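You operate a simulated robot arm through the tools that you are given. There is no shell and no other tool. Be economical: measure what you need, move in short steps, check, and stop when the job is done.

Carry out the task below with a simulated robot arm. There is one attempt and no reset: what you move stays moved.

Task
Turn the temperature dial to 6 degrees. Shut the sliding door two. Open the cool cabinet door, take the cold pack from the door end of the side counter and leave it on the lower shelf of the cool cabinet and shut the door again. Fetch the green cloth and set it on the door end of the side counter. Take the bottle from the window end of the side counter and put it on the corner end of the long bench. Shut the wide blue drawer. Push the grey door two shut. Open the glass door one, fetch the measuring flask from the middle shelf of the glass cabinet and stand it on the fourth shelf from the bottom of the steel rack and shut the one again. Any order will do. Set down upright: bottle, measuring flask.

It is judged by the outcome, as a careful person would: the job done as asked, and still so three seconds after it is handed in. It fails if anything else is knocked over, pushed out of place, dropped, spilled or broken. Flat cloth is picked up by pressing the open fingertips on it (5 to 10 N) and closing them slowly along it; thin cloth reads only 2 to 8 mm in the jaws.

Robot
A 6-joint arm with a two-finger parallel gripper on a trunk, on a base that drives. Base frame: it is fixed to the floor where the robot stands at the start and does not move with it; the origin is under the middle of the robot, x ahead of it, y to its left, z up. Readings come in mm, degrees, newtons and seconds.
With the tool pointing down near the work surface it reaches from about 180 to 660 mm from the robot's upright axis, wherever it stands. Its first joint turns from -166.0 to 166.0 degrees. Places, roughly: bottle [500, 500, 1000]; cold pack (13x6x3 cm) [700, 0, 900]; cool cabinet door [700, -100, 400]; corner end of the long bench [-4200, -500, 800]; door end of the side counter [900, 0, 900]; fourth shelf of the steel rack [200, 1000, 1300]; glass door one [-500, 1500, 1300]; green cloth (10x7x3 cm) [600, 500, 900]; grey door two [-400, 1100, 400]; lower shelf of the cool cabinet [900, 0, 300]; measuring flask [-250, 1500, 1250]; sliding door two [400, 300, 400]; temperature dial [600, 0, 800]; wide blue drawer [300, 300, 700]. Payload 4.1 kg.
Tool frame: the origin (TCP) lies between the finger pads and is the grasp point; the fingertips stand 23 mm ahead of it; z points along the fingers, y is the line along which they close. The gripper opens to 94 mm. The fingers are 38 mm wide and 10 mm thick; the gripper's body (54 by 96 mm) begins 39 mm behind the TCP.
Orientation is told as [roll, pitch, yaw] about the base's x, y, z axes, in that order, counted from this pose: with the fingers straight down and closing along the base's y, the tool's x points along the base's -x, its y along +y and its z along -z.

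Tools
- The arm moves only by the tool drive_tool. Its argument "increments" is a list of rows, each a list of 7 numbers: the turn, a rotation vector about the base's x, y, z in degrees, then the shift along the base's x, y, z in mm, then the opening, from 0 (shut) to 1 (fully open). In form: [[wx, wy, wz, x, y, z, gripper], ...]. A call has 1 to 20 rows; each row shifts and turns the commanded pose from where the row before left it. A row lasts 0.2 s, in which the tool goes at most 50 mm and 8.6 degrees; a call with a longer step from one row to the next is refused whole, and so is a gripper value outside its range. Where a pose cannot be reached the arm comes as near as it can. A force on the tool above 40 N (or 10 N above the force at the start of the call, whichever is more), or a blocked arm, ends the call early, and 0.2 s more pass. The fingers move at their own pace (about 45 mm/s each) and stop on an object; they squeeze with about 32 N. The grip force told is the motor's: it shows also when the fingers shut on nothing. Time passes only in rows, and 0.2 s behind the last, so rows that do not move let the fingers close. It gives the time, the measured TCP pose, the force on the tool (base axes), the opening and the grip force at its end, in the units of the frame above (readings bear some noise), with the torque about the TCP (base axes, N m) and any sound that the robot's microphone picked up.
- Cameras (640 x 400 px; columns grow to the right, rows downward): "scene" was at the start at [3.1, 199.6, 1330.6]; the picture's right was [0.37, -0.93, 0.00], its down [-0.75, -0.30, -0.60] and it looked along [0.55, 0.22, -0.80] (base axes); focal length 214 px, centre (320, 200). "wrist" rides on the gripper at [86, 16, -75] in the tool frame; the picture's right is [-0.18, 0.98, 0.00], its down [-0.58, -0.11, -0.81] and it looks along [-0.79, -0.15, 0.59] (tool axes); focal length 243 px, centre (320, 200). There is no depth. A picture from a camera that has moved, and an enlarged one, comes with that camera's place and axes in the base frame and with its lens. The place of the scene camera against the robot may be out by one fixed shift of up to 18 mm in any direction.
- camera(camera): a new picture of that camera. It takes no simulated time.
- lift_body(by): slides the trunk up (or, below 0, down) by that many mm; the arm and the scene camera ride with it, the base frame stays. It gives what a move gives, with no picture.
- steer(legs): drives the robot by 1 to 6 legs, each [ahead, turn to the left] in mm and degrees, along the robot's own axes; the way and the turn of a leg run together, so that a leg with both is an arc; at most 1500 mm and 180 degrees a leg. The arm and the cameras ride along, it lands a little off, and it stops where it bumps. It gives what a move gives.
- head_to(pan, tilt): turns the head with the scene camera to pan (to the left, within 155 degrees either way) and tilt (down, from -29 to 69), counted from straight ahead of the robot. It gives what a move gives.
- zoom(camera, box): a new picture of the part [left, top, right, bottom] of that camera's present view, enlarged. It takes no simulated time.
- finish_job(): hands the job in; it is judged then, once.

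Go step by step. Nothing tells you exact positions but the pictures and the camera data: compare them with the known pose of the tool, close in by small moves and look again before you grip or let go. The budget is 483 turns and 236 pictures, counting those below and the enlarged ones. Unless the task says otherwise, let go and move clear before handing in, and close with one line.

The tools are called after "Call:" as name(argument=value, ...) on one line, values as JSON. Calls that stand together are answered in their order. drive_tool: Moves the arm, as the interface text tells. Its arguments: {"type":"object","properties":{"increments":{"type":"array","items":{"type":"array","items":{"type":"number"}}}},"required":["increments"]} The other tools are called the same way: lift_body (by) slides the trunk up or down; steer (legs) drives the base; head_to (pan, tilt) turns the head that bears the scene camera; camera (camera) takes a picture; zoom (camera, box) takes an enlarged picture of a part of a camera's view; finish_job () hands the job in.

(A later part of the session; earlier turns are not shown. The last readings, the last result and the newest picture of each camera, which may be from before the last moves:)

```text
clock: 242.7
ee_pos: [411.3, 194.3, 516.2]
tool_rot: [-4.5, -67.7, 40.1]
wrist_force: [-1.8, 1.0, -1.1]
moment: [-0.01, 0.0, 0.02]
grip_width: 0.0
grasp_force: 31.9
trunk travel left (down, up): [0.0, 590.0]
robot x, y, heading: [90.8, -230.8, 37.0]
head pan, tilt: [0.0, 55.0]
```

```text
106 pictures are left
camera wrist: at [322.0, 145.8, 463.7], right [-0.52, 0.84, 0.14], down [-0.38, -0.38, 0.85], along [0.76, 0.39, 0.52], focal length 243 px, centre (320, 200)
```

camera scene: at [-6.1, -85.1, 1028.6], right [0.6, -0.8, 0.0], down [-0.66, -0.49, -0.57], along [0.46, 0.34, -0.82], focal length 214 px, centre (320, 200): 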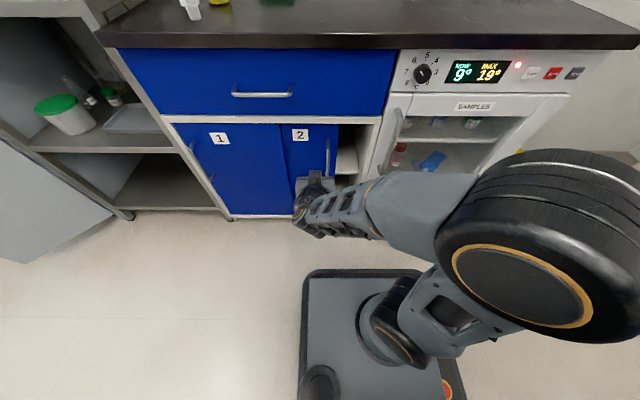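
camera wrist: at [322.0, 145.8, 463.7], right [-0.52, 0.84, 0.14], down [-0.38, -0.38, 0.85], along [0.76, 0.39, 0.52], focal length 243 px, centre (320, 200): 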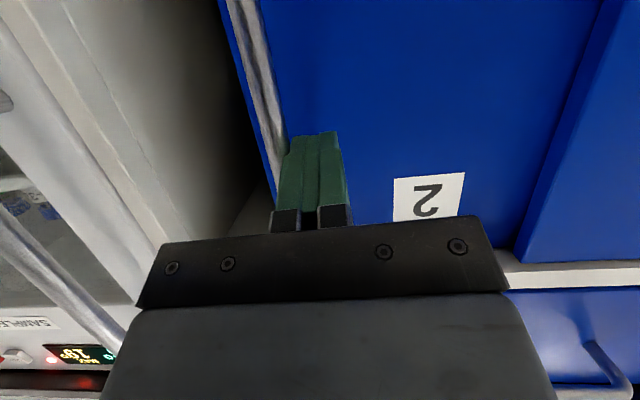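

Finger is against the handle's left side. Slide the door right.

Call:
drive_tool(increments=[[0, 0, 0, 6.1, -7.9, 0, 0], [0, 0, 0, 6.1, -7.9, 0, 0], [0, 0, 0, 6.1, -7.9, 0, 0], [0, 0, 0, 6.1, -7.9, 0, 0], [0, 0, 0, 6.1, -7.9, 0, 0]])

Call:
camera(camera="wrist")

```text
clock: 243.9
ee_pos: [446.2, 153.7, 515.8]
tool_rot: [-4.4, -68.0, 40.0]
wrist_force: [-0.3, -0.1, 0.1]
moment: [-0.02, -0.02, 0.04]
grip_width: 0.0
grasp_force: 32.3
trunk travel left (down, up): [0.0, 590.0]
robot x, y, heading: [88.5, -229.6, 36.7]
head pan, tilt: [0.0, 55.0]
```

```text
105 pictures are left
camera wrist: at [353.7, 105.9, 464.3], right [-0.52, 0.84, 0.14], down [-0.38, -0.38, 0.84], along [0.76, 0.39, 0.52], focal length 243 px, centre (320, 200)
```

wrist: 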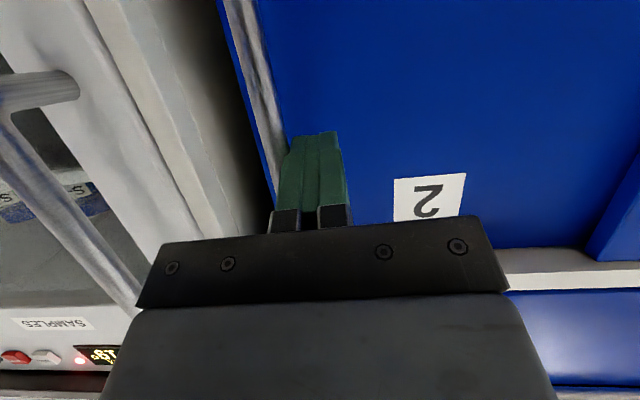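

Door slides with the finger. Continue until it meets the frame.

Call:
drive_tool(increments=[[0, 0, 0, 4.9, -6.3, 0, 0], [0, 0, 0, 4.9, -6.3, 0, 0], [0, 0, 0, 4.9, -6.3, 0, 0], [0, 0, 0, 3, -3.9, 0, 0], [0, 0, 0, 3, -3.9, 0, 0], [0, 0, 0, 3, -3.9, 0, 0], [0, 0, 0, 3, -3.9, 0, 0], [0, 0, 0, 3, -3.9, 0, 0]])

Call:
camera(camera="scene")

Call:
camera(camera="wrist")

```text
clock: 245.6
ee_pos: [466.6, 125.6, 516.3]
tool_rot: [-5.1, -67.7, 41.8]
wrist_force: [-9.7, 8.0, -1.0]
moment: [-0.08, -0.12, 0.05]
grip_width: 0.0
grasp_force: 32.1
trunk travel left (down, up): [0.0, 590.0]
robot x, y, heading: [89.3, -229.0, 37.2]
head pan, tilt: [0.0, 55.0]
stopped in row 8: the force on the tool passed its limit at 47 N (the readings are from after the stop); the commanded pose is now the measured one
```

```text
104 pictures are left
camera scene: at [-7.9, -85.4, 1028.5], right [0.6, -0.8, 0.0], down [-0.65, -0.5, -0.57], along [0.46, 0.35, -0.82], focal length 214 px, centre (320, 200)
```

scene: 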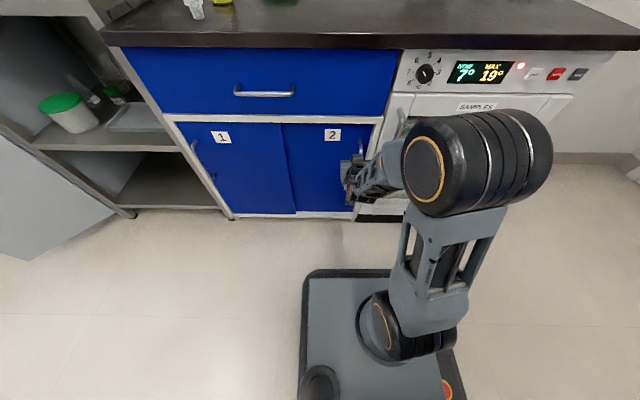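

```text
103 pictures are left
camera wrist: at [376.2, 74.4, 463.7], right [-0.54, 0.83, 0.14], down [-0.37, -0.38, 0.85], along [0.76, 0.41, 0.51], focal length 243 px, centre (320, 200)
```

wrist: 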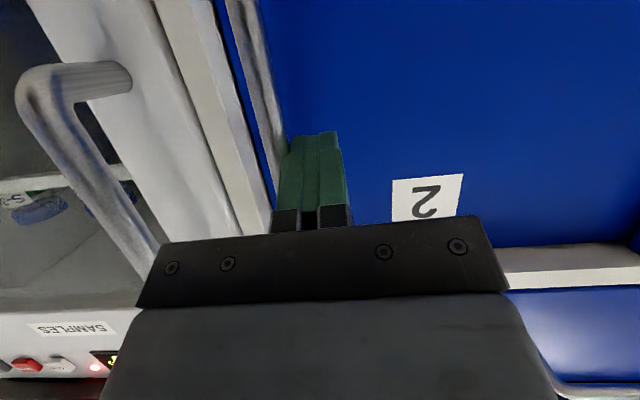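

Sliding door two is shut. Retract, go tool-down, and raise for the cloth.

Call:
drive_tool(increments=[[0, 0, 0, -5, -1, 0, 0], [0, 0, 0, -14, -11, 0, 0], [0, 0, 0, -16, -12, 0, 0], [0, 0, 0, -16, -12, 0, 0], [0, 0, 0, -16, -12, 0, 0], [0, 0, 0, -16, -12, 0, 0], [0, 0, 0, -10, -8, 0, 0]])

Call:
drive_tool(increments=[[-5.67, 6.33, 0, 0, 0, 15, 0], [-5.67, 6.33, 0, 0, 0, 15, 0], [-5.67, 6.33, 0, 0, 0, 15, 0], [-5.67, 6.33, 0, 0, 0, 15, 0], [-5.67, 6.33, 0, 0, 0, 15, 0], [-5.67, 6.33, 0, 0, 0, 15, 0], [-5.67, 6.33, 0, 0, 0, 15, 0], [-5.67, 6.33, 0, 0, 0, 15, 0]])

Call:
lift_body(by=320)

Call:
camera(camera="scene")

```text
clock: 247.2
ee_pos: [417.8, 110.6, 520.7]
tool_rot: [-4.9, -67.7, 41.6]
wrist_force: [-0.2, -0.2, 0.3]
moment: [0.01, 0.0, -0.03]
grip_width: 0.0
grasp_force: 32.1
out of reach, approached as far as the arm can: row 4, 5, 6, 7
trunk travel left (down, up): [0.0, 590.0]
robot x, y, heading: [88.6, -233.9, 37.2]
head pan, tilt: [0.0, 55.0]
```

```text
clock: 249.0
ee_pos: [416.4, 108.8, 640.6]
tool_rot: [-5.2, 0.5, 41.7]
wrist_force: [-0.7, -0.4, -0.4]
moment: [0.01, -0.01, 0.0]
grip_width: 0.1
grasp_force: 32.1
trunk travel left (down, up): [0.0, 590.0]
robot x, y, heading: [89.2, -236.4, 37.1]
head pan, tilt: [0.0, 55.0]
```

```text
clock: 252.2
ee_pos: [417.8, 108.8, 960.0]
tool_rot: [-5.2, 0.3, 41.8]
wrist_force: [0.3, 0.2, 0.6]
moment: [0.02, -0.01, 0.04]
grip_width: 0.0
grasp_force: 32.1
trunk travel left (down, up): [-320.0, 270.0]
robot x, y, heading: [89.2, -231.6, 37.1]
head pan, tilt: [0.0, 55.0]
```

```text
102 pictures are left
camera scene: at [-7.2, -85.6, 1348.5], right [0.6, -0.8, 0.0], down [-0.65, -0.49, -0.57], along [0.46, 0.35, -0.82], focal length 214 px, centre (320, 200)
```

scene: 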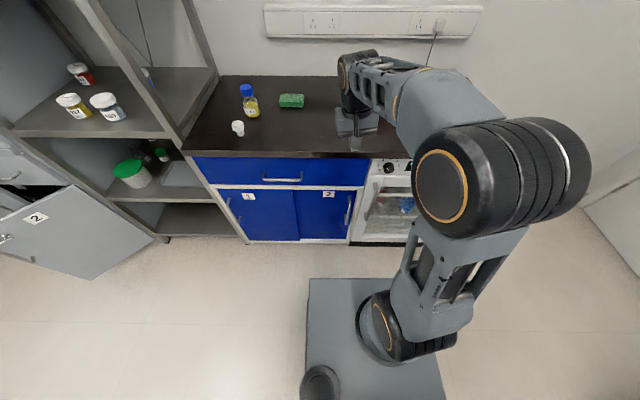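

Call:
drive_tool(increments=[[3.9, 3.5, 0, 0, 0, 10, 0.5], [0, 0, -4, 0, 0, 10, 0.9], [0, 0, 0, 0, 0, 0, 0.9]])

Call:
steer(legs=[[0, 90], [170, 0], [0, -90], [220, 0]])

Call:
camera(camera="scene")

Call:
camera(camera="wrist")

```text
clock: 252.9
ee_pos: [417.4, 108.4, 979.4]
tool_rot: [0.0, 0.2, 37.7]
wrist_force: [0.1, -0.3, -0.3]
moment: [-0.04, 0.03, -0.02]
grip_width: 67.5
grasp_force: 0.1
trunk travel left (down, up): [-320.0, 270.0]
robot x, y, heading: [93.5, -230.6, 37.2]
head pan, tilt: [0.0, 55.0]
```

```text
clock: 263.4
ee_pos: [477.5, 381.0, 979.0]
tool_rot: [0.0, 0.2, 38.6]
wrist_force: [0.1, 0.2, 0.3]
moment: [0.03, 0.03, 0.02]
grip_width: 84.5
grasp_force: 0.2
trunk travel left (down, up): [-320.0, 270.0]
robot x, y, heading: [154.4, 36.9, 38.3]
head pan, tilt: [0.0, 55.0]
```

```text
101 pictures are left
camera scene: at [56.1, 181.7, 1348.5], right [0.61, -0.79, 0.0], down [-0.65, -0.5, -0.57], along [0.45, 0.35, -0.82], focal length 214 px, centre (320, 200)
```

scene: 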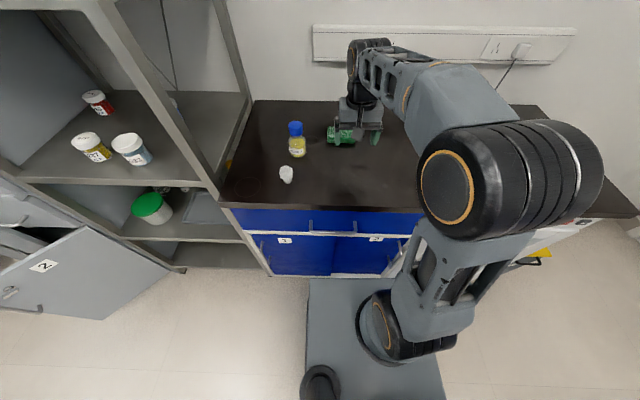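

```text
100 pictures are left
camera wrist: at [400.3, 340.6, 1055.4], right [-0.47, 0.88, 0.0], down [0.53, 0.28, 0.8], along [0.71, 0.38, -0.6], focal length 243 px, centre (320, 200)
```

wrist: 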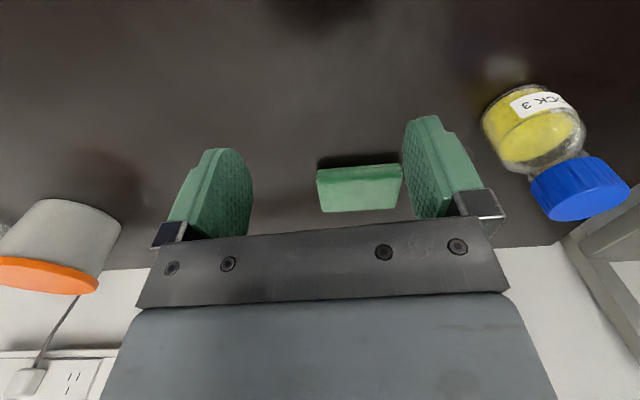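

Cloth (sponge-like block) centre ≈ (553, 468), top ≈ 899. Rotate the gripper to close across its 7 cm side and hover.

Call:
drive_tool(increments=[[0, 0, 7.7, 6.8, 7.9, 0, 0.95], [0, 0, 7.7, 6.8, 7.9, 0, 0.95], [0, 0, 7.7, 6.8, 7.9, 0, 0.95], [0, 0, 7.7, 6.8, 7.9, 0, 0.95], [0, 0, 7.7, 6.8, 7.9, 0, 0.95], [0, 0, 7.7, 6.8, 7.9, 0, 0.95], [0, 0, 7.7, 6.8, 7.9, 0, 0.95], [0, 0, 7.7, 6.8, 7.9, 0, 0.95], [0, 0, 7.7, 6.8, 7.9, 0, 0.95], [0, 0, 7.7, 6.8, 7.9, 0, 0.97], [0, 0, 7.7, 6.8, 7.9, 0, 0.97], [0, 0, 0, 0, 0, -20, 0.97]])

Call:
camera(camera="wrist")

Call:
zoom(camera="scene", box=[260, 80, 440, 200])

```text
clock: 266.0
ee_pos: [552.7, 469.6, 960.7]
tool_rot: [0.0, 0.4, 123.4]
wrist_force: [0.7, 0.5, 0.5]
moment: [0.01, 0.04, 0.01]
grip_width: 91.5
grasp_force: 0.1
trunk travel left (down, up): [-320.0, 270.0]
robot x, y, heading: [154.0, 36.9, 38.0]
head pan, tilt: [0.0, 55.0]
```

```text
99 pictures are left
camera wrist: at [586.9, 388.3, 1035.0], right [-0.92, -0.39, 0.0], down [-0.23, 0.55, 0.8], along [-0.31, 0.74, -0.6], focal length 243 px, centre (320, 200)
```

wrist: 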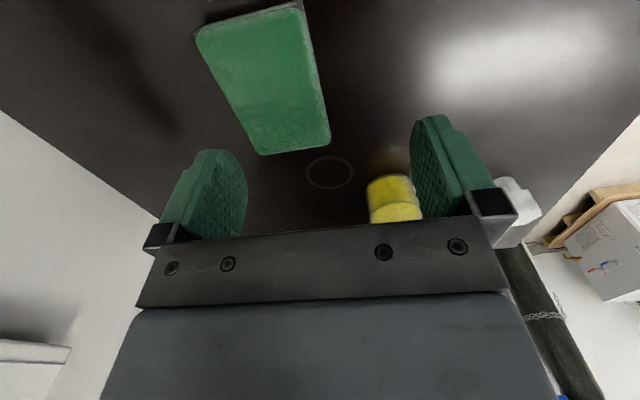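

```text
3.33 times, centred on (350, 140) of scene
camera zoom: at [56.2, 181.8, 1348.6], right [0.61, -0.79, 0.0], down [-0.65, -0.5, -0.57], along [0.45, 0.35, -0.82], focal length 715 px, centre (220, 400)
```

zoom: 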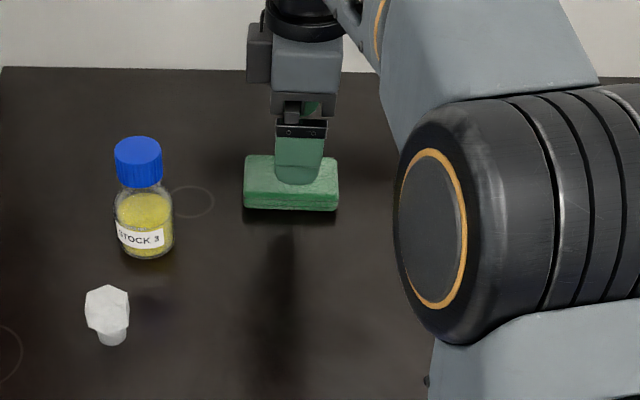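

Shift to the cloth centre (≈(582, 472)) and descend.

Call:
drive_tool(increments=[[0, 0, 0, 15, 1, 0, 0.98], [0, 0, 0, 14.5, 1, 0, 0.98], [0, 0, 0, 0, 0, -20, 0.98], [0, 0, 0, 0, 0, -20, 0.98], [0, 0, 0, 0, 0, -15, 0.98], [0, 0, 0, 0, 0, -8, 0.98]])

Call:
camera(camera="wrist")

Call:
zoom(camera="scene", box=[260, 80, 440, 200])

```text
clock: 267.4
ee_pos: [581.2, 471.5, 897.1]
tool_rot: [0.0, 0.3, 123.3]
wrist_force: [0.0, -0.1, -0.6]
moment: [-0.01, 0.03, -0.02]
grip_width: 92.1
grasp_force: 0.0
trunk travel left (down, up): [-320.0, 270.0]
robot x, y, heading: [153.8, 38.5, 37.8]
head pan, tilt: [0.0, 55.0]
```

```text
97 pictures are left
camera wrist: at [615.1, 389.7, 971.6], right [-0.92, -0.39, 0.0], down [-0.23, 0.55, 0.8], along [-0.31, 0.74, -0.6], focal length 243 px, centre (320, 200)
```

wrist: 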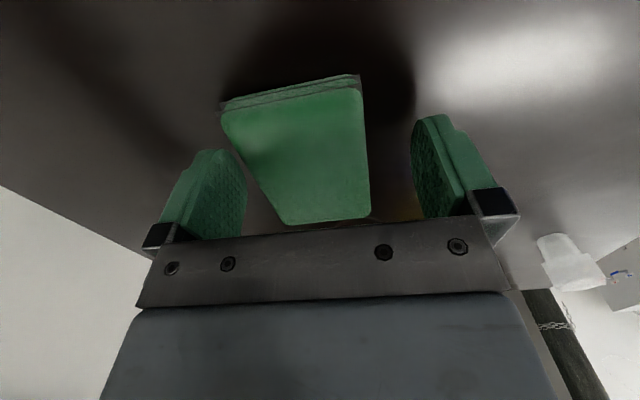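

```text
3.33 times, centred on (350, 140) of scene
camera zoom: at [56.2, 181.8, 1348.6], right [0.61, -0.79, 0.0], down [-0.65, -0.5, -0.57], along [0.45, 0.35, -0.82], focal length 715 px, centre (220, 400)
```

zoom: 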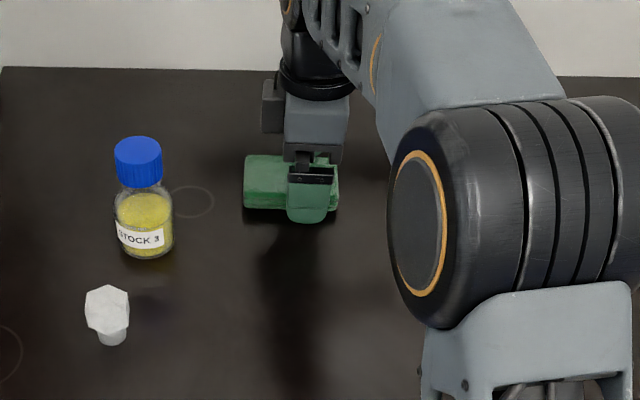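

Call:
drive_tool(increments=[[0, 0, 0, -10, 15, 0, 0.98], [0, 0, 0, 0, 0, -4, 0.98], [0, 0, 0, 0, 0, 0, 0.7], [0, 0, 0, 0, 0, 0, 0.5], [0, 0, 0, 0, 0, 0, 0.3], [0, 0, 0, 0, 0, 0, 0.3], [0, 0, 0, 0, 0, 10, 0.3], [0, 0, 0, 0, 0, 15, 0.3], [0, 0, 0, 0, 0, 15, 0.3]])

Call:
camera(camera="wrist")

Call:
camera(camera="scene")

```text
clock: 269.4
ee_pos: [572.4, 485.0, 934.8]
tool_rot: [0.0, 0.3, 123.3]
wrist_force: [0.4, 0.4, -0.5]
moment: [0.03, -0.02, 0.0]
grip_width: 63.8
grasp_force: 32.3
trunk travel left (down, up): [-320.0, 270.0]
robot x, y, heading: [160.4, 38.9, 38.0]
head pan, tilt: [0.0, 55.0]
```

```text
95 pictures are left
camera wrist: at [606.1, 404.7, 1009.4], right [-0.92, -0.39, 0.0], down [-0.23, 0.55, 0.8], along [-0.31, 0.74, -0.6], focal length 243 px, centre (320, 200)
```

wrist: 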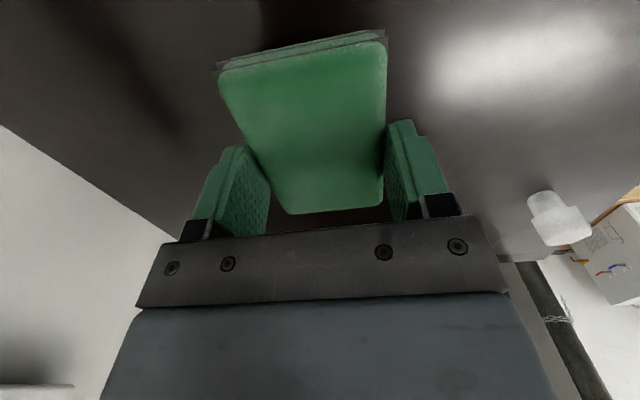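

```text
94 pictures are left
camera scene: at [56.2, 181.8, 1348.5], right [0.61, -0.79, 0.0], down [-0.65, -0.5, -0.57], along [0.45, 0.35, -0.82], focal length 214 px, centre (320, 200)
```

scene: 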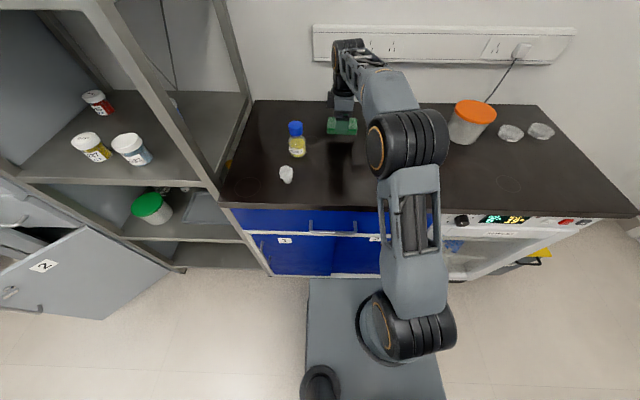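

Cloth held. Carry it toward the robot side, then right to the door end (target ≈ (736, 10)).

Call:
drive_tool(increments=[[0, 0, 0, -29.5, -22.8, 10, 0.3], [0, 0, 0, -29.5, -22.8, 10, 0.3], [0, 0, 0, -29.5, -22.8, 10, 0.3], [0, 0, 0, -29.5, -22.8, 10, 0.3], [0, 0, 0, 23.5, -32, 0, 0.3], [0, 0, 0, 23.5, -32, 0, 0.3], [0, 0, 0, 23.5, -32, 0, 0.3], [0, 0, 0, 23.5, -32, 0, 0.3], [0, 0, 0, 23.5, -32, 0, 0.3], [0, 0, 0, 23.5, -32, 0, 0.3], [0, 0, 0, 23.5, -32, 0, 0.3], [0, 0, 0, 23.5, -32, 0, 0.3], [0, 0, 0, 23.5, -32, 0, 0.3], [0, 0, 0, 23.5, -32, 0, 0.3], [0, 0, 0, 23.5, -32, 0, 0.3], [0, 0, 0, 23.5, -32, 0, 0.3]])

Call:
camera(camera="scene")

Call:
camera(camera="wrist")

```text
clock: 272.8
ee_pos: [737.5, 11.3, 971.9]
tool_rot: [0.0, 0.3, 123.3]
wrist_force: [0.6, -0.3, -1.1]
moment: [0.0, 0.02, -0.01]
grip_width: 63.7
grasp_force: 32.1
trunk travel left (down, up): [-320.0, 270.0]
robot x, y, heading: [155.2, 36.5, 38.0]
head pan, tilt: [0.0, 55.0]
```

```text
93 pictures are left
camera scene: at [56.3, 181.7, 1348.6], right [0.61, -0.79, 0.0], down [-0.65, -0.5, -0.57], along [0.45, 0.35, -0.82], focal length 214 px, centre (320, 200)
```

scene: 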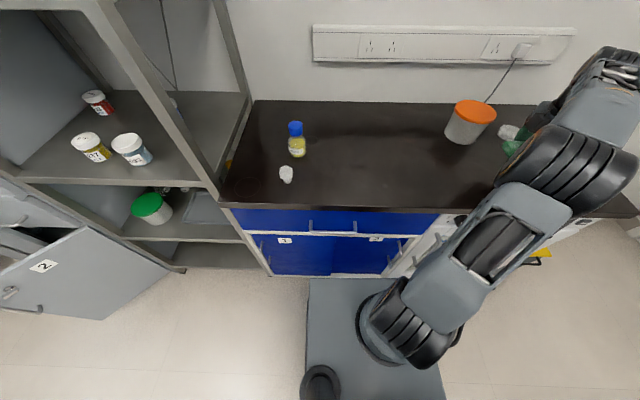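

```text
92 pictures are left
camera wrist: at [770.8, -70.3, 1046.3], right [-0.92, -0.39, 0.0], down [-0.23, 0.55, 0.8], along [-0.31, 0.74, -0.6], focal length 243 px, centre (320, 200)
```

wrist: 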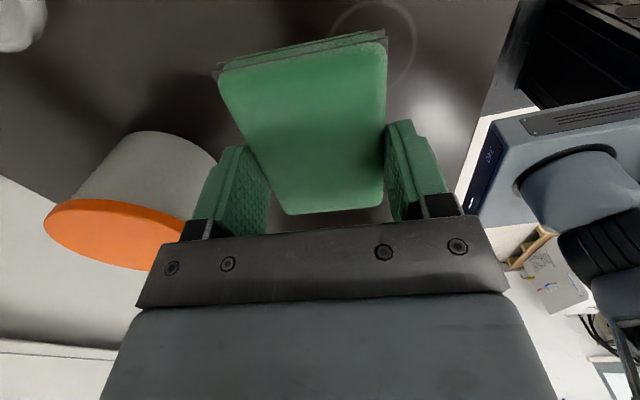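

Area clear. Lower to the counter and release.

Call:
drive_tool(increments=[[0, 0, 0, 0, 0, -20, 0.3], [0, 0, 0, 0, 0, -20, 0.3], [0, 0, 0, 0, 0, -20, 0.3], [0, 0, 0, 0, 0, -14, 0.3], [0, 0, 0, 0, 0, -4, 0.3], [0, 0, 0, 0, 0, 0, 0.3], [0, 0, 0, 0, 0, 0, 0.75], [0, 0, 0, 0, 0, 0, 0.97], [0, 0, 0, 0, 0, 0, 0.97], [0, 0, 0, 0, 0, 20, 0.97], [0, 0, 0, 0, 0, 25, 0.97], [0, 0, 0, 0, 0, 25, 0.97]])

Call:
camera(camera="wrist")

```text
clock: 275.4
ee_pos: [735.3, 10.7, 964.1]
tool_rot: [-0.1, 0.3, 123.2]
wrist_force: [-0.5, -0.3, -0.5]
moment: [0.01, -0.01, -0.01]
grip_width: 91.3
grasp_force: 0.2
trunk travel left (down, up): [-320.0, 270.0]
robot x, y, heading: [150.4, 36.8, 37.9]
head pan, tilt: [0.0, 55.0]
```

```text
91 pictures are left
camera wrist: at [770.0, -70.3, 1040.3], right [-0.92, -0.39, 0.0], down [-0.23, 0.55, 0.8], along [-0.31, 0.74, -0.6], focal length 243 px, centre (320, 200)
```

wrist: 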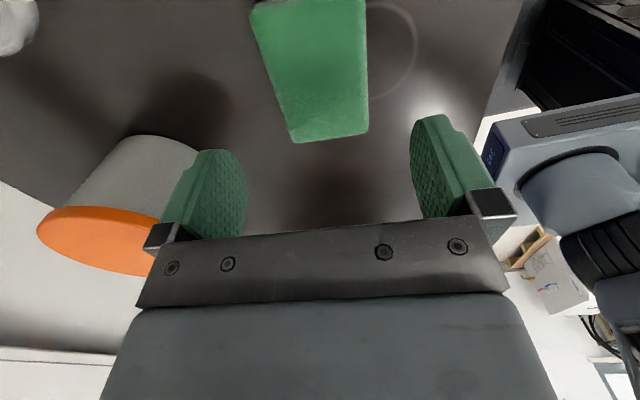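

Cloth placed at the door end. Fold the arm in and drive along to the grey cabinet.

Call:
drive_tool(increments=[[0, 0, -5, -25, 10, 5, 0.5], [0, 0, -8, -30, 15, 5, 0.5], [0, 0, -8, -35, 20, 5, 0.3], [0, 0, -8, -40, 25, 5, 0], [0, 0, -8, -40, 25, 0, 0], [0, 0, -8, -35, 30, 0, 0], [0, 0, -8, -30, 30, 0, 0], [0, 0, -8, -25, 30, 0, 0], [0, 0, -8, -20, 30, 0, 0], [0, 0, -8, -10, 30, 0, 0], [0, 0, -8, 0, 30, 0, 0]])

Call:
steer(legs=[[-260, 0], [0, 90], [750, 0]])

Call:
head_to(pan=-60, tilt=35)

Call:
camera(camera="scene")

```text
clock: 277.8
ee_pos: [446.2, 286.2, 985.0]
tool_rot: [0.0, 0.3, 38.2]
wrist_force: [-0.1, -1.4, -0.2]
moment: [0.01, -0.02, -0.02]
grip_width: 0.2
grasp_force: 32.2
trunk travel left (down, up): [-320.0, 270.0]
robot x, y, heading: [155.4, 38.6, 38.0]
head pan, tilt: [0.0, 55.0]
```

```text
clock: 287.2
ee_pos: [-768.6, 766.3, 986.8]
tool_rot: [0.1, 0.4, 128.3]
wrist_force: [-0.6, -0.4, 0.1]
moment: [0.06, 0.01, -0.01]
grip_width: 0.1
grasp_force: 32.0
trunk travel left (down, up): [-320.0, 270.0]
robot x, y, heading: [-523.9, 475.3, 127.9]
head pan, tilt: [0.0, 55.0]
```

```text
clock: 288.5
ee_pos: [-768.3, 767.4, 985.6]
tool_rot: [0.1, 0.3, 128.3]
wrist_force: [0.1, 1.0, -0.5]
moment: [0.02, -0.01, 0.01]
grip_width: 0.0
grasp_force: 32.1
trunk travel left (down, up): [-320.0, 270.0]
robot x, y, heading: [-520.0, 473.4, 127.8]
head pan, tilt: [-60.0, 35.0]
```

```text
90 pictures are left
camera scene: at [-586.9, 413.3, 1376.8], right [0.93, -0.38, 0.0], down [-0.22, -0.53, -0.82], along [0.31, 0.76, -0.57], focal length 214 px, centre (320, 200)
```

scene: 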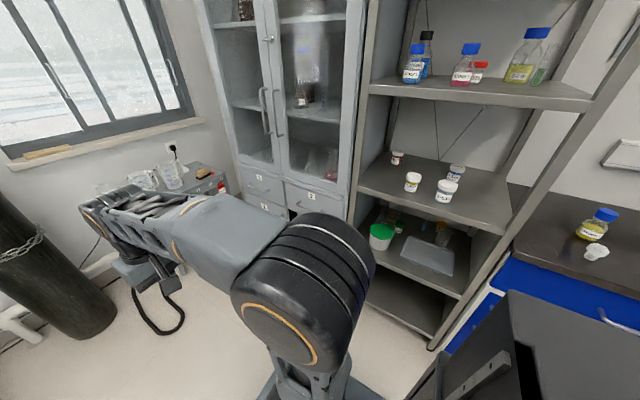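

I'll drive further along so the robot stands just right of the open grey door, then face the wall.

Call:
steer(legs=[[370, 0], [0, -90]])

Call:
head_to(pan=5, tilt=45)

Call:
camera(camera="scene")

Call:
head_to(pan=5, tilt=10)

Call:
camera(camera="scene")

```text
clock: 294.7
ee_pos: [-449.9, 1009.6, 985.5]
tool_rot: [0.0, 0.3, 37.5]
wrist_force: [0.2, -0.4, -0.4]
moment: [-0.01, 0.02, 0.03]
grip_width: 0.3
grasp_force: 31.1
trunk travel left (down, up): [-320.0, 270.0]
robot x, y, heading: [-747.1, 767.9, 37.1]
head pan, tilt: [-60.0, 35.0]
```

```text
clock: 296.1
ee_pos: [-450.9, 1010.9, 986.2]
tool_rot: [0.0, 0.3, 37.5]
wrist_force: [0.2, 0.3, -0.7]
moment: [0.0, 0.01, 0.03]
grip_width: 0.0
grasp_force: 31.8
trunk travel left (down, up): [-320.0, 270.0]
robot x, y, heading: [-745.7, 768.0, 37.1]
head pan, tilt: [5.0, 45.0]
```

```text
89 pictures are left
camera scene: at [-839.9, 922.7, 1362.0], right [0.67, -0.74, 0.0], down [-0.53, -0.47, -0.71], along [0.53, 0.47, -0.71], focal length 214 px, centre (320, 200)
```

scene: 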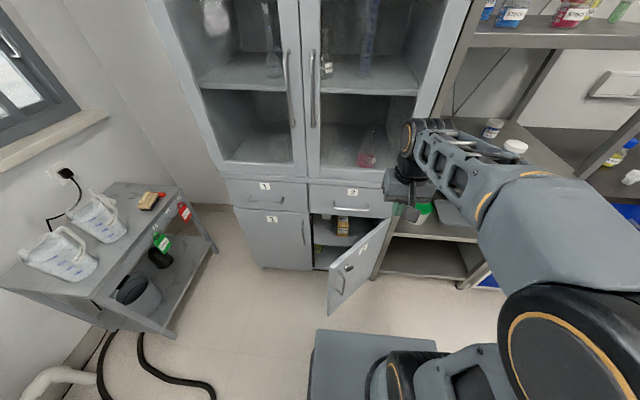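

```text
clock: 297.1
ee_pos: [-450.7, 1009.9, 985.7]
tool_rot: [0.0, 0.4, 37.6]
wrist_force: [-0.4, 0.2, 0.3]
moment: [-0.01, -0.02, -0.04]
grip_width: 0.3
grasp_force: 31.9
trunk travel left (down, up): [-320.0, 270.0]
robot x, y, heading: [-743.5, 769.2, 37.0]
head pan, tilt: [5.0, 10.0]
```

```text
88 pictures are left
camera scene: at [-831.3, 930.5, 1416.8], right [0.67, -0.74, 0.0], down [-0.13, -0.12, -0.98], along [0.73, 0.66, -0.17], focal length 214 px, centre (320, 200)
```

scene: 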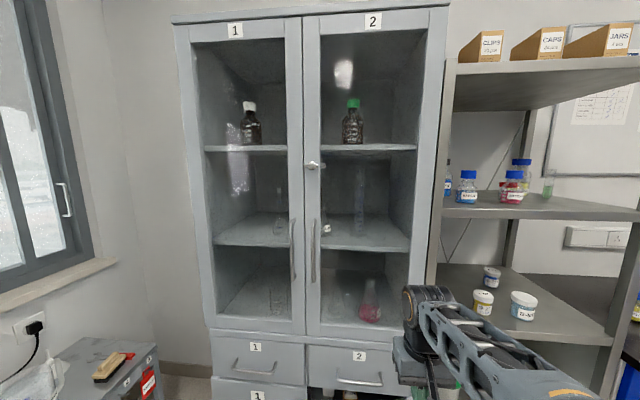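

The glass cabinet (doors 1 left, 2 right), the volumetric flask behind door 1 on the middle shelf, and the open grey door 2 (hinged right) are all in view. First push grey door two shut: lower, pitch the tool forward, fingers closed.

Call:
drive_tool(increments=[[0, 0, 0, -24, -18, 0, 0], [0, 0, 0, -24, -18, 0, 0], [0, 0, 0, -12, 16, 0, 0], [0, 0, 0, -18, 24, 0, 0], [0, 0, 0, -18, 24, 0, 0], [0, 0, 0, -18, 24, 0, 0]])

Call:
lift_body(by=-320)

Call:
drive_tool(increments=[[4.99, -6.49, 0, 0, 0, -5, 0], [4.99, -6.49, 0, 0, 0, -5, 0], [4.99, -6.49, 0, 0, 0, -5, 0], [4.99, -6.49, 0, 0, 0, -5, 0], [4.99, -6.49, 0, 0, 0, -5, 0], [4.99, -6.49, 0, 0, 0, -5, 0], [4.99, -6.49, 0, 0, 0, -5, 0]])

Call:
head_to(pan=0, tilt=50)

Call:
camera(camera="scene")

```text
clock: 298.5
ee_pos: [-564.8, 1062.0, 986.8]
tool_rot: [0.1, 0.3, 37.4]
wrist_force: [-0.4, -0.2, -0.5]
moment: [-0.01, -0.01, 0.01]
grip_width: 0.0
grasp_force: 31.8
trunk travel left (down, up): [-320.0, 270.0]
robot x, y, heading: [-747.5, 768.5, 36.9]
head pan, tilt: [5.0, 10.0]
```

```text
clock: 301.6
ee_pos: [-563.4, 1061.0, 666.6]
tool_rot: [0.0, 0.3, 37.5]
wrist_force: [-0.6, -0.2, 0.1]
moment: [-0.01, -0.01, -0.02]
grip_width: 0.0
grasp_force: 32.4
trunk travel left (down, up): [0.0, 590.0]
robot x, y, heading: [-746.3, 762.5, 37.1]
head pan, tilt: [5.0, 10.0]
```

```text
clock: 303.2
ee_pos: [-561.6, 1079.3, 648.5]
tool_rot: [0.1, -56.8, 37.4]
wrist_force: [-0.3, -0.4, -0.2]
moment: [-0.01, -0.02, 0.02]
grip_width: 0.0
grasp_force: 31.6
out of reach, approached as far as the arm can: row 7
trunk travel left (down, up): [0.0, 590.0]
robot x, y, heading: [-744.9, 767.4, 36.9]
head pan, tilt: [5.0, 10.0]
```

```text
clock: 304.3
ee_pos: [-561.3, 1078.8, 647.4]
tool_rot: [0.0, -56.8, 37.5]
wrist_force: [-0.4, 0.2, -0.2]
moment: [-0.03, 0.01, 0.02]
grip_width: 0.0
grasp_force: 31.8
trunk travel left (down, up): [0.0, 590.0]
robot x, y, heading: [-748.8, 768.5, 37.0]
head pan, tilt: [0.0, 50.0]
```

```text
87 pictures are left
camera scene: at [-838.8, 914.7, 1035.1], right [0.6, -0.8, 0.0], down [-0.61, -0.46, -0.64], along [0.51, 0.39, -0.77], focal length 214 px, centre (320, 200)
```

scene: 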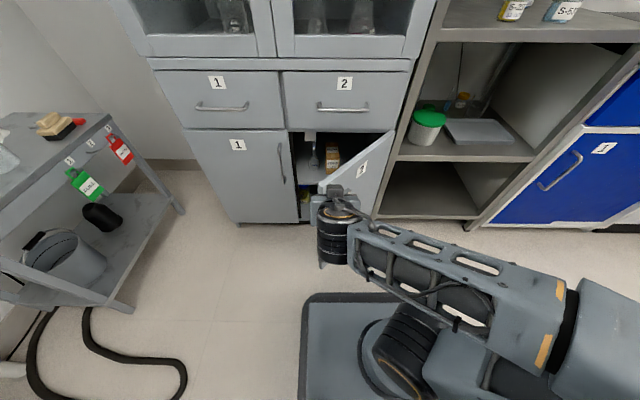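

Push forward on the door face.

Call:
drive_tool(increments=[[0, 0, 0, 5, 4, -18, 0], [0, 0, 0, 5, 4, -18, 0], [0, 0, 0, 5, 4, -18, 0], [0, 0, 0, 12, 9.1, 0, 0], [0, 0, 0, 12, 9.1, 0, 0], [0, 0, 0, 12, 9.1, 0, 0], [0, 0, 0, 12, 9.1, 0, 0], [0, 0, 0, 12, 9.1, 0, 0], [0, 0, 0, 12, 9.1, 0, 0], [0, 0, 0, 12, 9.1, 0, 0]])

Call:
camera(camera="scene")

```text
clock: 305.7
ee_pos: [-518.7, 1135.7, 607.0]
tool_rot: [1.1, -56.8, 37.7]
wrist_force: [-14.4, 1.7, 5.0]
moment: [0.0, 0.24, 0.01]
grip_width: 0.0
grasp_force: 32.1
out of reach, approached as far as the arm can: row 1, 2, 3
trunk travel left (down, up): [0.0, 590.0]
robot x, y, heading: [-746.2, 764.7, 37.4]
head pan, tilt: [0.0, 50.0]
stopped in row 6: the force on the tool passed its limit at 52 N (the readings are from after the stop); the commanded pose is now the measured one
```

```text
86 pictures are left
camera scene: at [-841.1, 913.7, 1035.1], right [0.61, -0.79, 0.0], down [-0.61, -0.47, -0.64], along [0.51, 0.39, -0.77], focal length 214 px, centre (320, 200)
```

scene: 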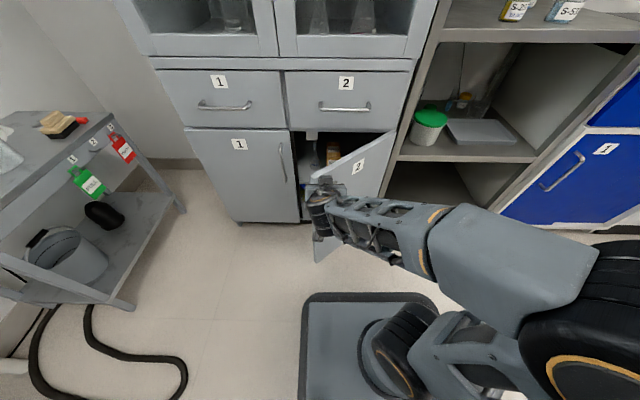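

Contact is right at the free edge; back off a little, shift 45 mm right and push again, slower.

Call:
drive_tool(increments=[[0, 0, 0, -12, -9.1, 0, 0], [0, 0, 0, -12, -9.1, 0, 0], [0, 0, 0, -12, -9.1, 0, 0], [0, 0, 0, 9, -12, 0, 0], [0, 0, 0, 9, -12, 0, 0], [0, 0, 0, 9, -12, 0, 0]])

Call:
drive_tool(increments=[[0, 0, 0, 8, 6.1, 0, 0], [0, 0, 0, 8, 6.1, 0, 0], [0, 0, 0, 8, 6.1, 0, 0], [0, 0, 0, 8, 6.1, 0, 0], [0, 0, 0, 8, 6.1, 0, 0], [0, 0, 0, 8, 6.1, 0, 0], [0, 0, 0, 8, 6.1, 0, 0], [0, 0, 0, 8, 6.1, 0, 0], [0, 0, 0, 8, 6.1, 0, 0]])

Call:
camera(camera="scene")

```text
clock: 307.1
ee_pos: [-521.0, 1094.3, 620.9]
tool_rot: [0.9, -56.6, 37.7]
wrist_force: [0.6, 0.0, -1.4]
moment: [0.0, 0.0, 0.0]
grip_width: 0.0
grasp_force: 31.7
out of reach, approached as far as the arm can: row 3, 4, 5, 6
trunk travel left (down, up): [0.0, 590.0]
robot x, y, heading: [-745.2, 763.8, 37.2]
head pan, tilt: [0.0, 50.0]
```

```text
clock: 309.1
ee_pos: [-449.4, 1150.1, 621.0]
tool_rot: [1.0, -56.8, 37.8]
wrist_force: [1.0, 0.0, -0.2]
moment: [0.04, -0.01, -0.03]
grip_width: 0.0
grasp_force: 32.0
trunk travel left (down, up): [0.0, 590.0]
robot x, y, heading: [-746.9, 765.0, 37.6]
head pan, tilt: [0.0, 50.0]
```

```text
85 pictures are left
camera scene: at [-839.8, 914.0, 1035.1], right [0.61, -0.79, 0.0], down [-0.61, -0.46, -0.64], along [0.51, 0.39, -0.77], focal length 214 px, centre (320, 200)
```

scene: 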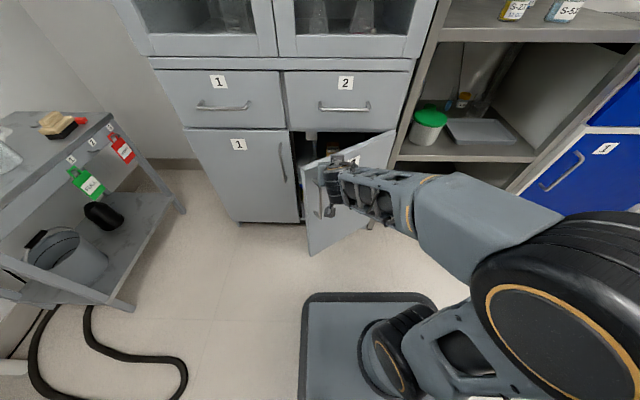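

Door is closing. Continue.

Call:
drive_tool(increments=[[0, 0, 0, 9, 6.9, 0, 0], [0, 0, 0, 9, 6.9, 0, 0], [0, 0, 0, 9, 6.9, 0, 0], [0, 0, 0, 9, 6.9, 0, 0], [0, 0, 0, 9, 6.9, 0, 0], [0, 0, 0, 8, 6.1, 0, 0], [0, 0, 0, 8, 6.1, 0, 0], [0, 0, 0, 8, 6.1, 0, 0], [0, 0, 0, 8, 6.1, 0, 0], [0, 0, 0, 8, 6.1, 0, 0], [0, 0, 0, 6, 4.6, 0, 0], [0, 0, 0, 6, 4.6, 0, 0]])

Call:
camera(camera="scene")

```text
clock: 311.7
ee_pos: [-351.7, 1222.6, 621.6]
tool_rot: [1.0, -56.7, 37.6]
wrist_force: [-0.1, -0.9, -0.5]
moment: [-0.03, -0.03, 0.0]
grip_width: 0.1
grasp_force: 32.3
trunk travel left (down, up): [0.0, 590.0]
robot x, y, heading: [-745.5, 763.3, 37.6]
head pan, tilt: [0.0, 50.0]
```

```text
84 pictures are left
camera scene: at [-839.8, 914.1, 1035.1], right [0.61, -0.79, 0.0], down [-0.61, -0.46, -0.64], along [0.51, 0.39, -0.77], focal length 214 px, centre (320, 200)
```

scene: 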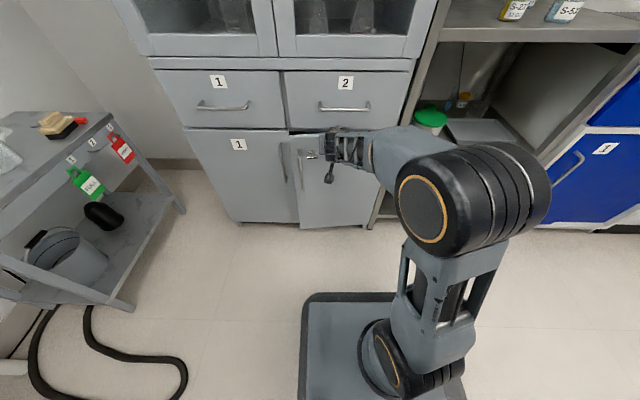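

Call:
drive_tool(increments=[[0, 0, 0, 4, 3, 0, 0], [0, 0, 0, 4, 3, 0, 0], [0, 0, 0, 4, 3, 0, 0], [0, 0, 0, 4, 3, 0, 0], [0, 0, 0, 4, 3, 0, 0], [0, 0, 0, 4, 3, 0, 0], [0, 0, 0, 4, 3, 0, 0], [0, 0, 0, 4, 3, 0, 0]])

Call:
zoom(camera="scene", box=[180, 110, 420, 250])

```text
clock: 313.1
ee_pos: [-331.8, 1239.2, 620.2]
tool_rot: [0.9, -56.7, 37.6]
wrist_force: [-15.9, -15.5, 7.1]
moment: [0.16, -0.18, -0.16]
grip_width: 0.0
grasp_force: 32.2
trunk travel left (down, up): [0.0, 590.0]
robot x, y, heading: [-751.0, 764.6, 37.5]
head pan, tilt: [0.0, 50.0]
stopped in row 7: the force on the tool passed its limit at 51 N (the readings are from after the stop); the commanded pose is now the measured one
```

```text
2.67 times, centred on (300, 180) of scene
camera zoom: at [-841.7, 912.3, 1035.3], right [0.61, -0.79, 0.0], down [-0.61, -0.46, -0.64], along [0.51, 0.39, -0.76], focal length 572 px, centre (373, 253)
```

zoom: 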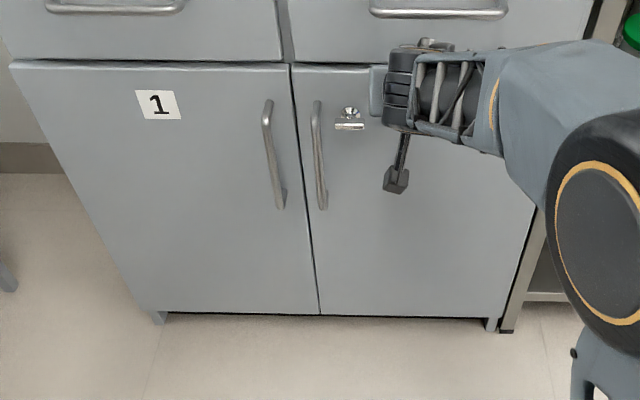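

Grey door two is shut. Retract, raise the trunk and inspect the glass cabinet closely.

Call:
drive_tool(increments=[[0, 0, 0, -20, -15, 0, 0], [0, 0, 0, -20, -15, 0, 0], [0, 0, 0, -20, -15, 0, 0], [0, 0, 0, -20, -15, 0, 0], [0, 0, 0, -20, -15, 0, 0], [0, 0, 0, -20, -15, 0, 0]])

Call:
steer(legs=[[-150, 0]])

Call:
lift_body(by=300)

Call:
head_to(pan=10, tilt=12)

Call:
camera(camera="scene")

Call:
zoom(camera="scene", box=[220, 140, 420, 270])

```text
clock: 314.5
ee_pos: [-450.7, 1150.3, 620.8]
tool_rot: [1.0, -56.5, 37.6]
wrist_force: [-0.2, -0.7, 0.5]
moment: [-0.02, -0.04, -0.01]
grip_width: 0.1
grasp_force: 31.9
trunk travel left (down, up): [0.0, 590.0]
robot x, y, heading: [-747.7, 764.8, 37.6]
head pan, tilt: [0.0, 50.0]
```

```text
clock: 315.9
ee_pos: [-570.4, 1059.8, 620.9]
tool_rot: [0.9, -56.5, 37.6]
wrist_force: [0.3, 0.0, -0.2]
moment: [0.0, 0.01, 0.01]
grip_width: 0.1
grasp_force: 31.6
trunk travel left (down, up): [0.0, 590.0]
robot x, y, heading: [-867.5, 674.4, 37.5]
head pan, tilt: [0.0, 50.0]
```

```text
clock: 318.9
ee_pos: [-570.6, 1058.6, 920.7]
tool_rot: [0.9, -56.5, 37.5]
wrist_force: [0.7, 0.2, 0.1]
moment: [0.01, -0.02, 0.05]
grip_width: 0.1
grasp_force: 32.4
trunk travel left (down, up): [-300.0, 290.0]
robot x, y, heading: [-866.0, 673.7, 37.2]
head pan, tilt: [0.0, 50.0]
```

```text
clock: 319.9
ee_pos: [-571.6, 1058.5, 920.7]
tool_rot: [0.9, -56.5, 37.7]
wrist_force: [0.0, 0.7, 0.2]
moment: [0.03, -0.03, -0.03]
grip_width: 0.0
grasp_force: 32.3
trunk travel left (down, up): [-300.0, 290.0]
robot x, y, heading: [-864.2, 669.9, 37.5]
head pan, tilt: [10.0, 12.0]
```

```text
82 pictures are left
camera scene: at [-957.9, 844.3, 1393.6], right [0.73, -0.68, 0.0], down [-0.14, -0.15, -0.98], along [0.66, 0.72, -0.21], focal length 214 px, centre (320, 200)
```

scene: 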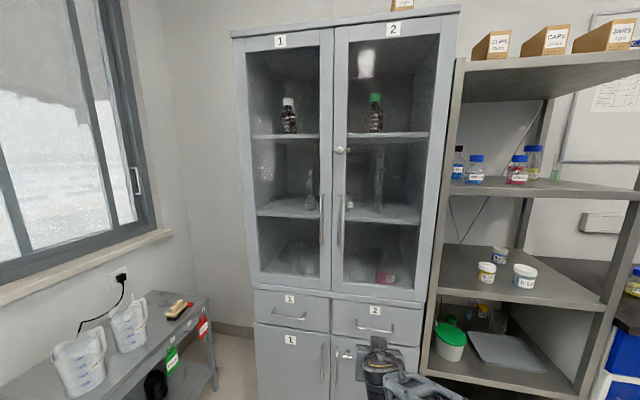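

```text
3.08 times, centred on (320, 205) of scene
camera zoom: at [-957.9, 844.3, 1393.6], right [0.73, -0.68, 0.0], down [-0.14, -0.15, -0.98], along [0.66, 0.72, -0.21], focal length 660 px, centre (320, 185)
```

zoom: 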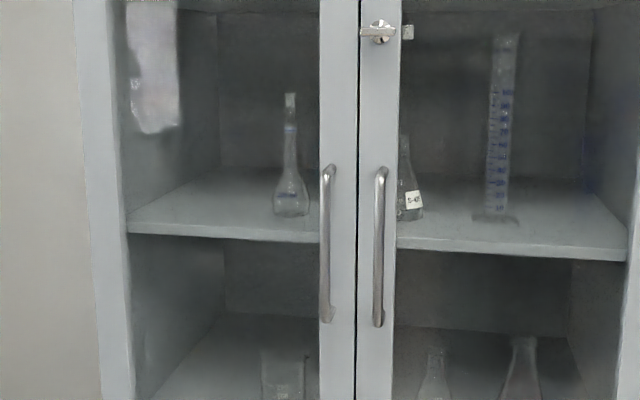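

The measuring flask is behind door 1 on the middle shelf at roughly (n 674, right −1455), base z≈1152; door 1's handle is at right≈−1366, z 1077–1263. Raise the trunk and bring the tool horizontal, left of the robot.

Call:
lift_body(by=180)

Call:
drive_tool(increments=[[0, 0, 0, -20, 9.5, 11, 0.5], [0, 0, 0, -20, 9.5, 11, 0.7], [0, 0, 0, -20, 9.5, 11, 0.7], [0, 0, 0, -20, 9.5, 11, 0.7], [5.1, -6.6, 0, -20, 9.5, 11, 0.7], [5.1, -6.6, 0, -20, 9.5, 11, 0.7], [5.1, -6.6, 0, -20, 9.5, 11, 0.7], [5.1, -6.6, 0, -20, 9.5, 11, 0.7], [0, 0, 0, -20, 9.5, 11, 0.7]])

Call:
camera(camera="scene")

```text
clock: 321.9
ee_pos: [-569.7, 1058.1, 1100.6]
tool_rot: [0.9, -56.4, 37.6]
wrist_force: [-1.1, -0.3, -0.1]
moment: [0.02, 0.0, 0.03]
grip_width: 0.3
grasp_force: 31.5
trunk travel left (down, up): [-480.0, 110.0]
robot x, y, heading: [-869.4, 675.0, 37.5]
head pan, tilt: [10.0, 12.0]
```

```text
clock: 323.9
ee_pos: [-751.1, 1145.7, 1200.3]
tool_rot: [42.6, -89.9, -4.1]
wrist_force: [0.2, 1.1, -0.6]
moment: [0.01, -0.02, 0.02]
grip_width: 65.9
grasp_force: 0.1
trunk travel left (down, up): [-480.0, 110.0]
robot x, y, heading: [-868.7, 675.2, 37.4]
head pan, tilt: [10.0, 12.0]
```

```text
80 pictures are left
camera scene: at [-958.1, 844.5, 1573.6], right [0.73, -0.68, 0.0], down [-0.14, -0.15, -0.98], along [0.66, 0.72, -0.21], focal length 214 px, centre (320, 200)
```

scene: 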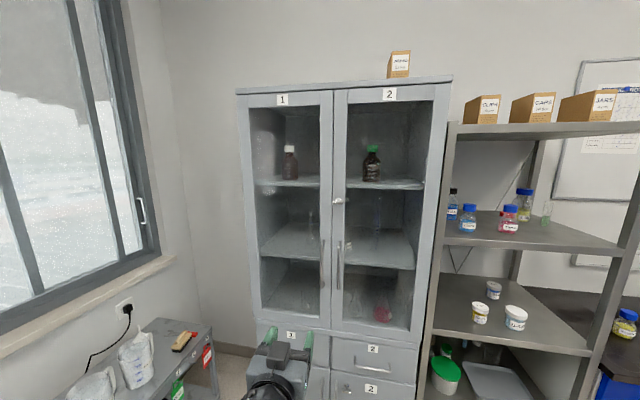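

Horizontal at z 1200 and aligned with the handle. Drive forward ~290 mm.

Call:
steer(legs=[[285, 0]])

Call:
head_to(pan=15, tilt=35)

Call:
camera(camera="scene")

Call:
camera(camera="wrist")

```text
clock: 325.9
ee_pos: [-518.0, 1319.8, 1199.6]
tool_rot: [20.8, -89.8, 17.6]
wrist_force: [-0.2, -0.4, 0.5]
moment: [-0.01, 0.0, 0.02]
grip_width: 65.7
grasp_force: 0.0
trunk travel left (down, up): [-480.0, 110.0]
robot x, y, heading: [-639.2, 845.3, 37.1]
head pan, tilt: [10.0, 12.0]
```

```text
clock: 326.8
ee_pos: [-517.6, 1319.9, 1200.2]
tool_rot: [21.1, -89.8, 17.2]
wrist_force: [0.1, -0.5, 0.0]
moment: [0.01, 0.0, -0.01]
grip_width: 65.9
grasp_force: 0.0
trunk travel left (down, up): [-480.0, 110.0]
robot x, y, heading: [-635.4, 849.7, 37.3]
head pan, tilt: [15.0, 35.0]
```

```text
79 pictures are left
camera scene: at [-736.5, 1020.4, 1536.9], right [0.79, -0.61, 0.0], down [-0.35, -0.45, -0.82], along [0.5, 0.65, -0.57], focal length 214 px, centre (320, 200)
```

scene: 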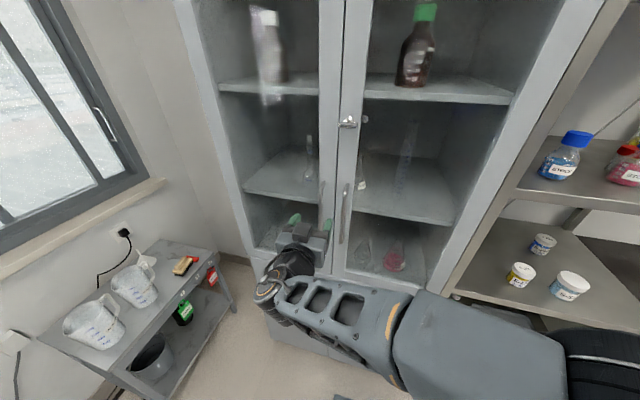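

```text
78 pictures are left
camera wrist: at [-587.2, 1285.2, 1113.1], right [-0.61, 0.77, 0.19], down [-0.56, -0.58, 0.58], along [0.56, 0.25, 0.79], focal length 243 px, centre (320, 200)
```

wrist: 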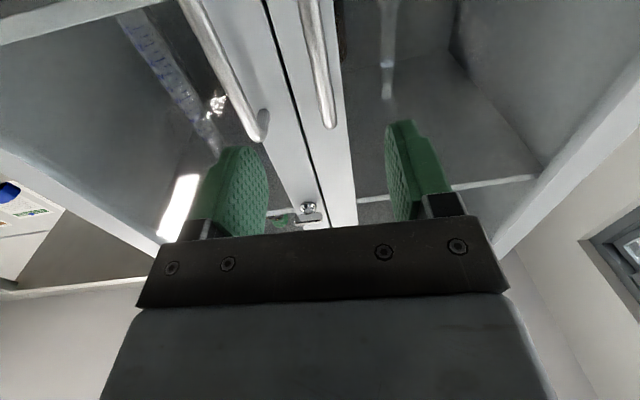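

Handle is centred between the fingers; narrow the opening (door-2 handle is close) and advance.

Call:
drive_tool(increments=[[0, 0, 0, 0, 0, -8, 0.48], [0, 0, 0, 0, 0, -7, 0.48], [0, 0, 0, 11.4, 8.8, 0, 0.48], [0, 0, 0, 11.4, 8.8, 0, 0.48], [0, 0, 0, 11.4, 8.8, 0, 0.48], [0, 0, 0, 11.4, 8.8, 0, 0.48], [0, 0, 0, 9, 7, 0, 0.48]])

Call:
camera(camera="wrist")

```text
clock: 328.4
ee_pos: [-462.6, 1361.4, 1183.8]
tool_rot: [12.3, -89.8, 26.1]
wrist_force: [0.0, -0.6, -0.4]
moment: [0.02, -0.02, 0.01]
grip_width: 45.1
grasp_force: 0.0
trunk travel left (down, up): [-480.0, 110.0]
robot x, y, heading: [-638.9, 848.2, 36.9]
head pan, tilt: [15.0, 35.0]
```

```text
77 pictures are left
camera wrist: at [-531.9, 1327.6, 1097.7], right [-0.61, 0.77, 0.18], down [-0.56, -0.58, 0.58], along [0.56, 0.25, 0.79], focal length 243 px, centre (320, 200)
```

wrist: 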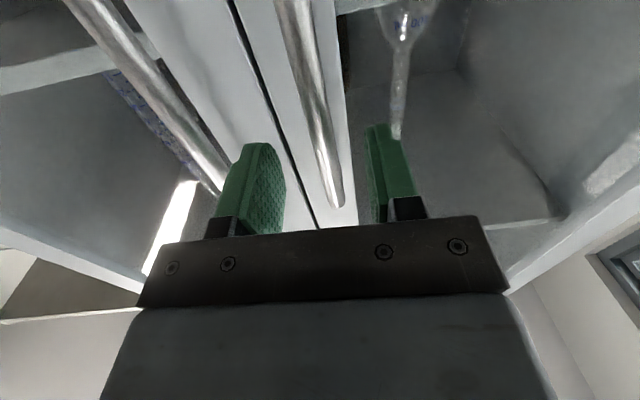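

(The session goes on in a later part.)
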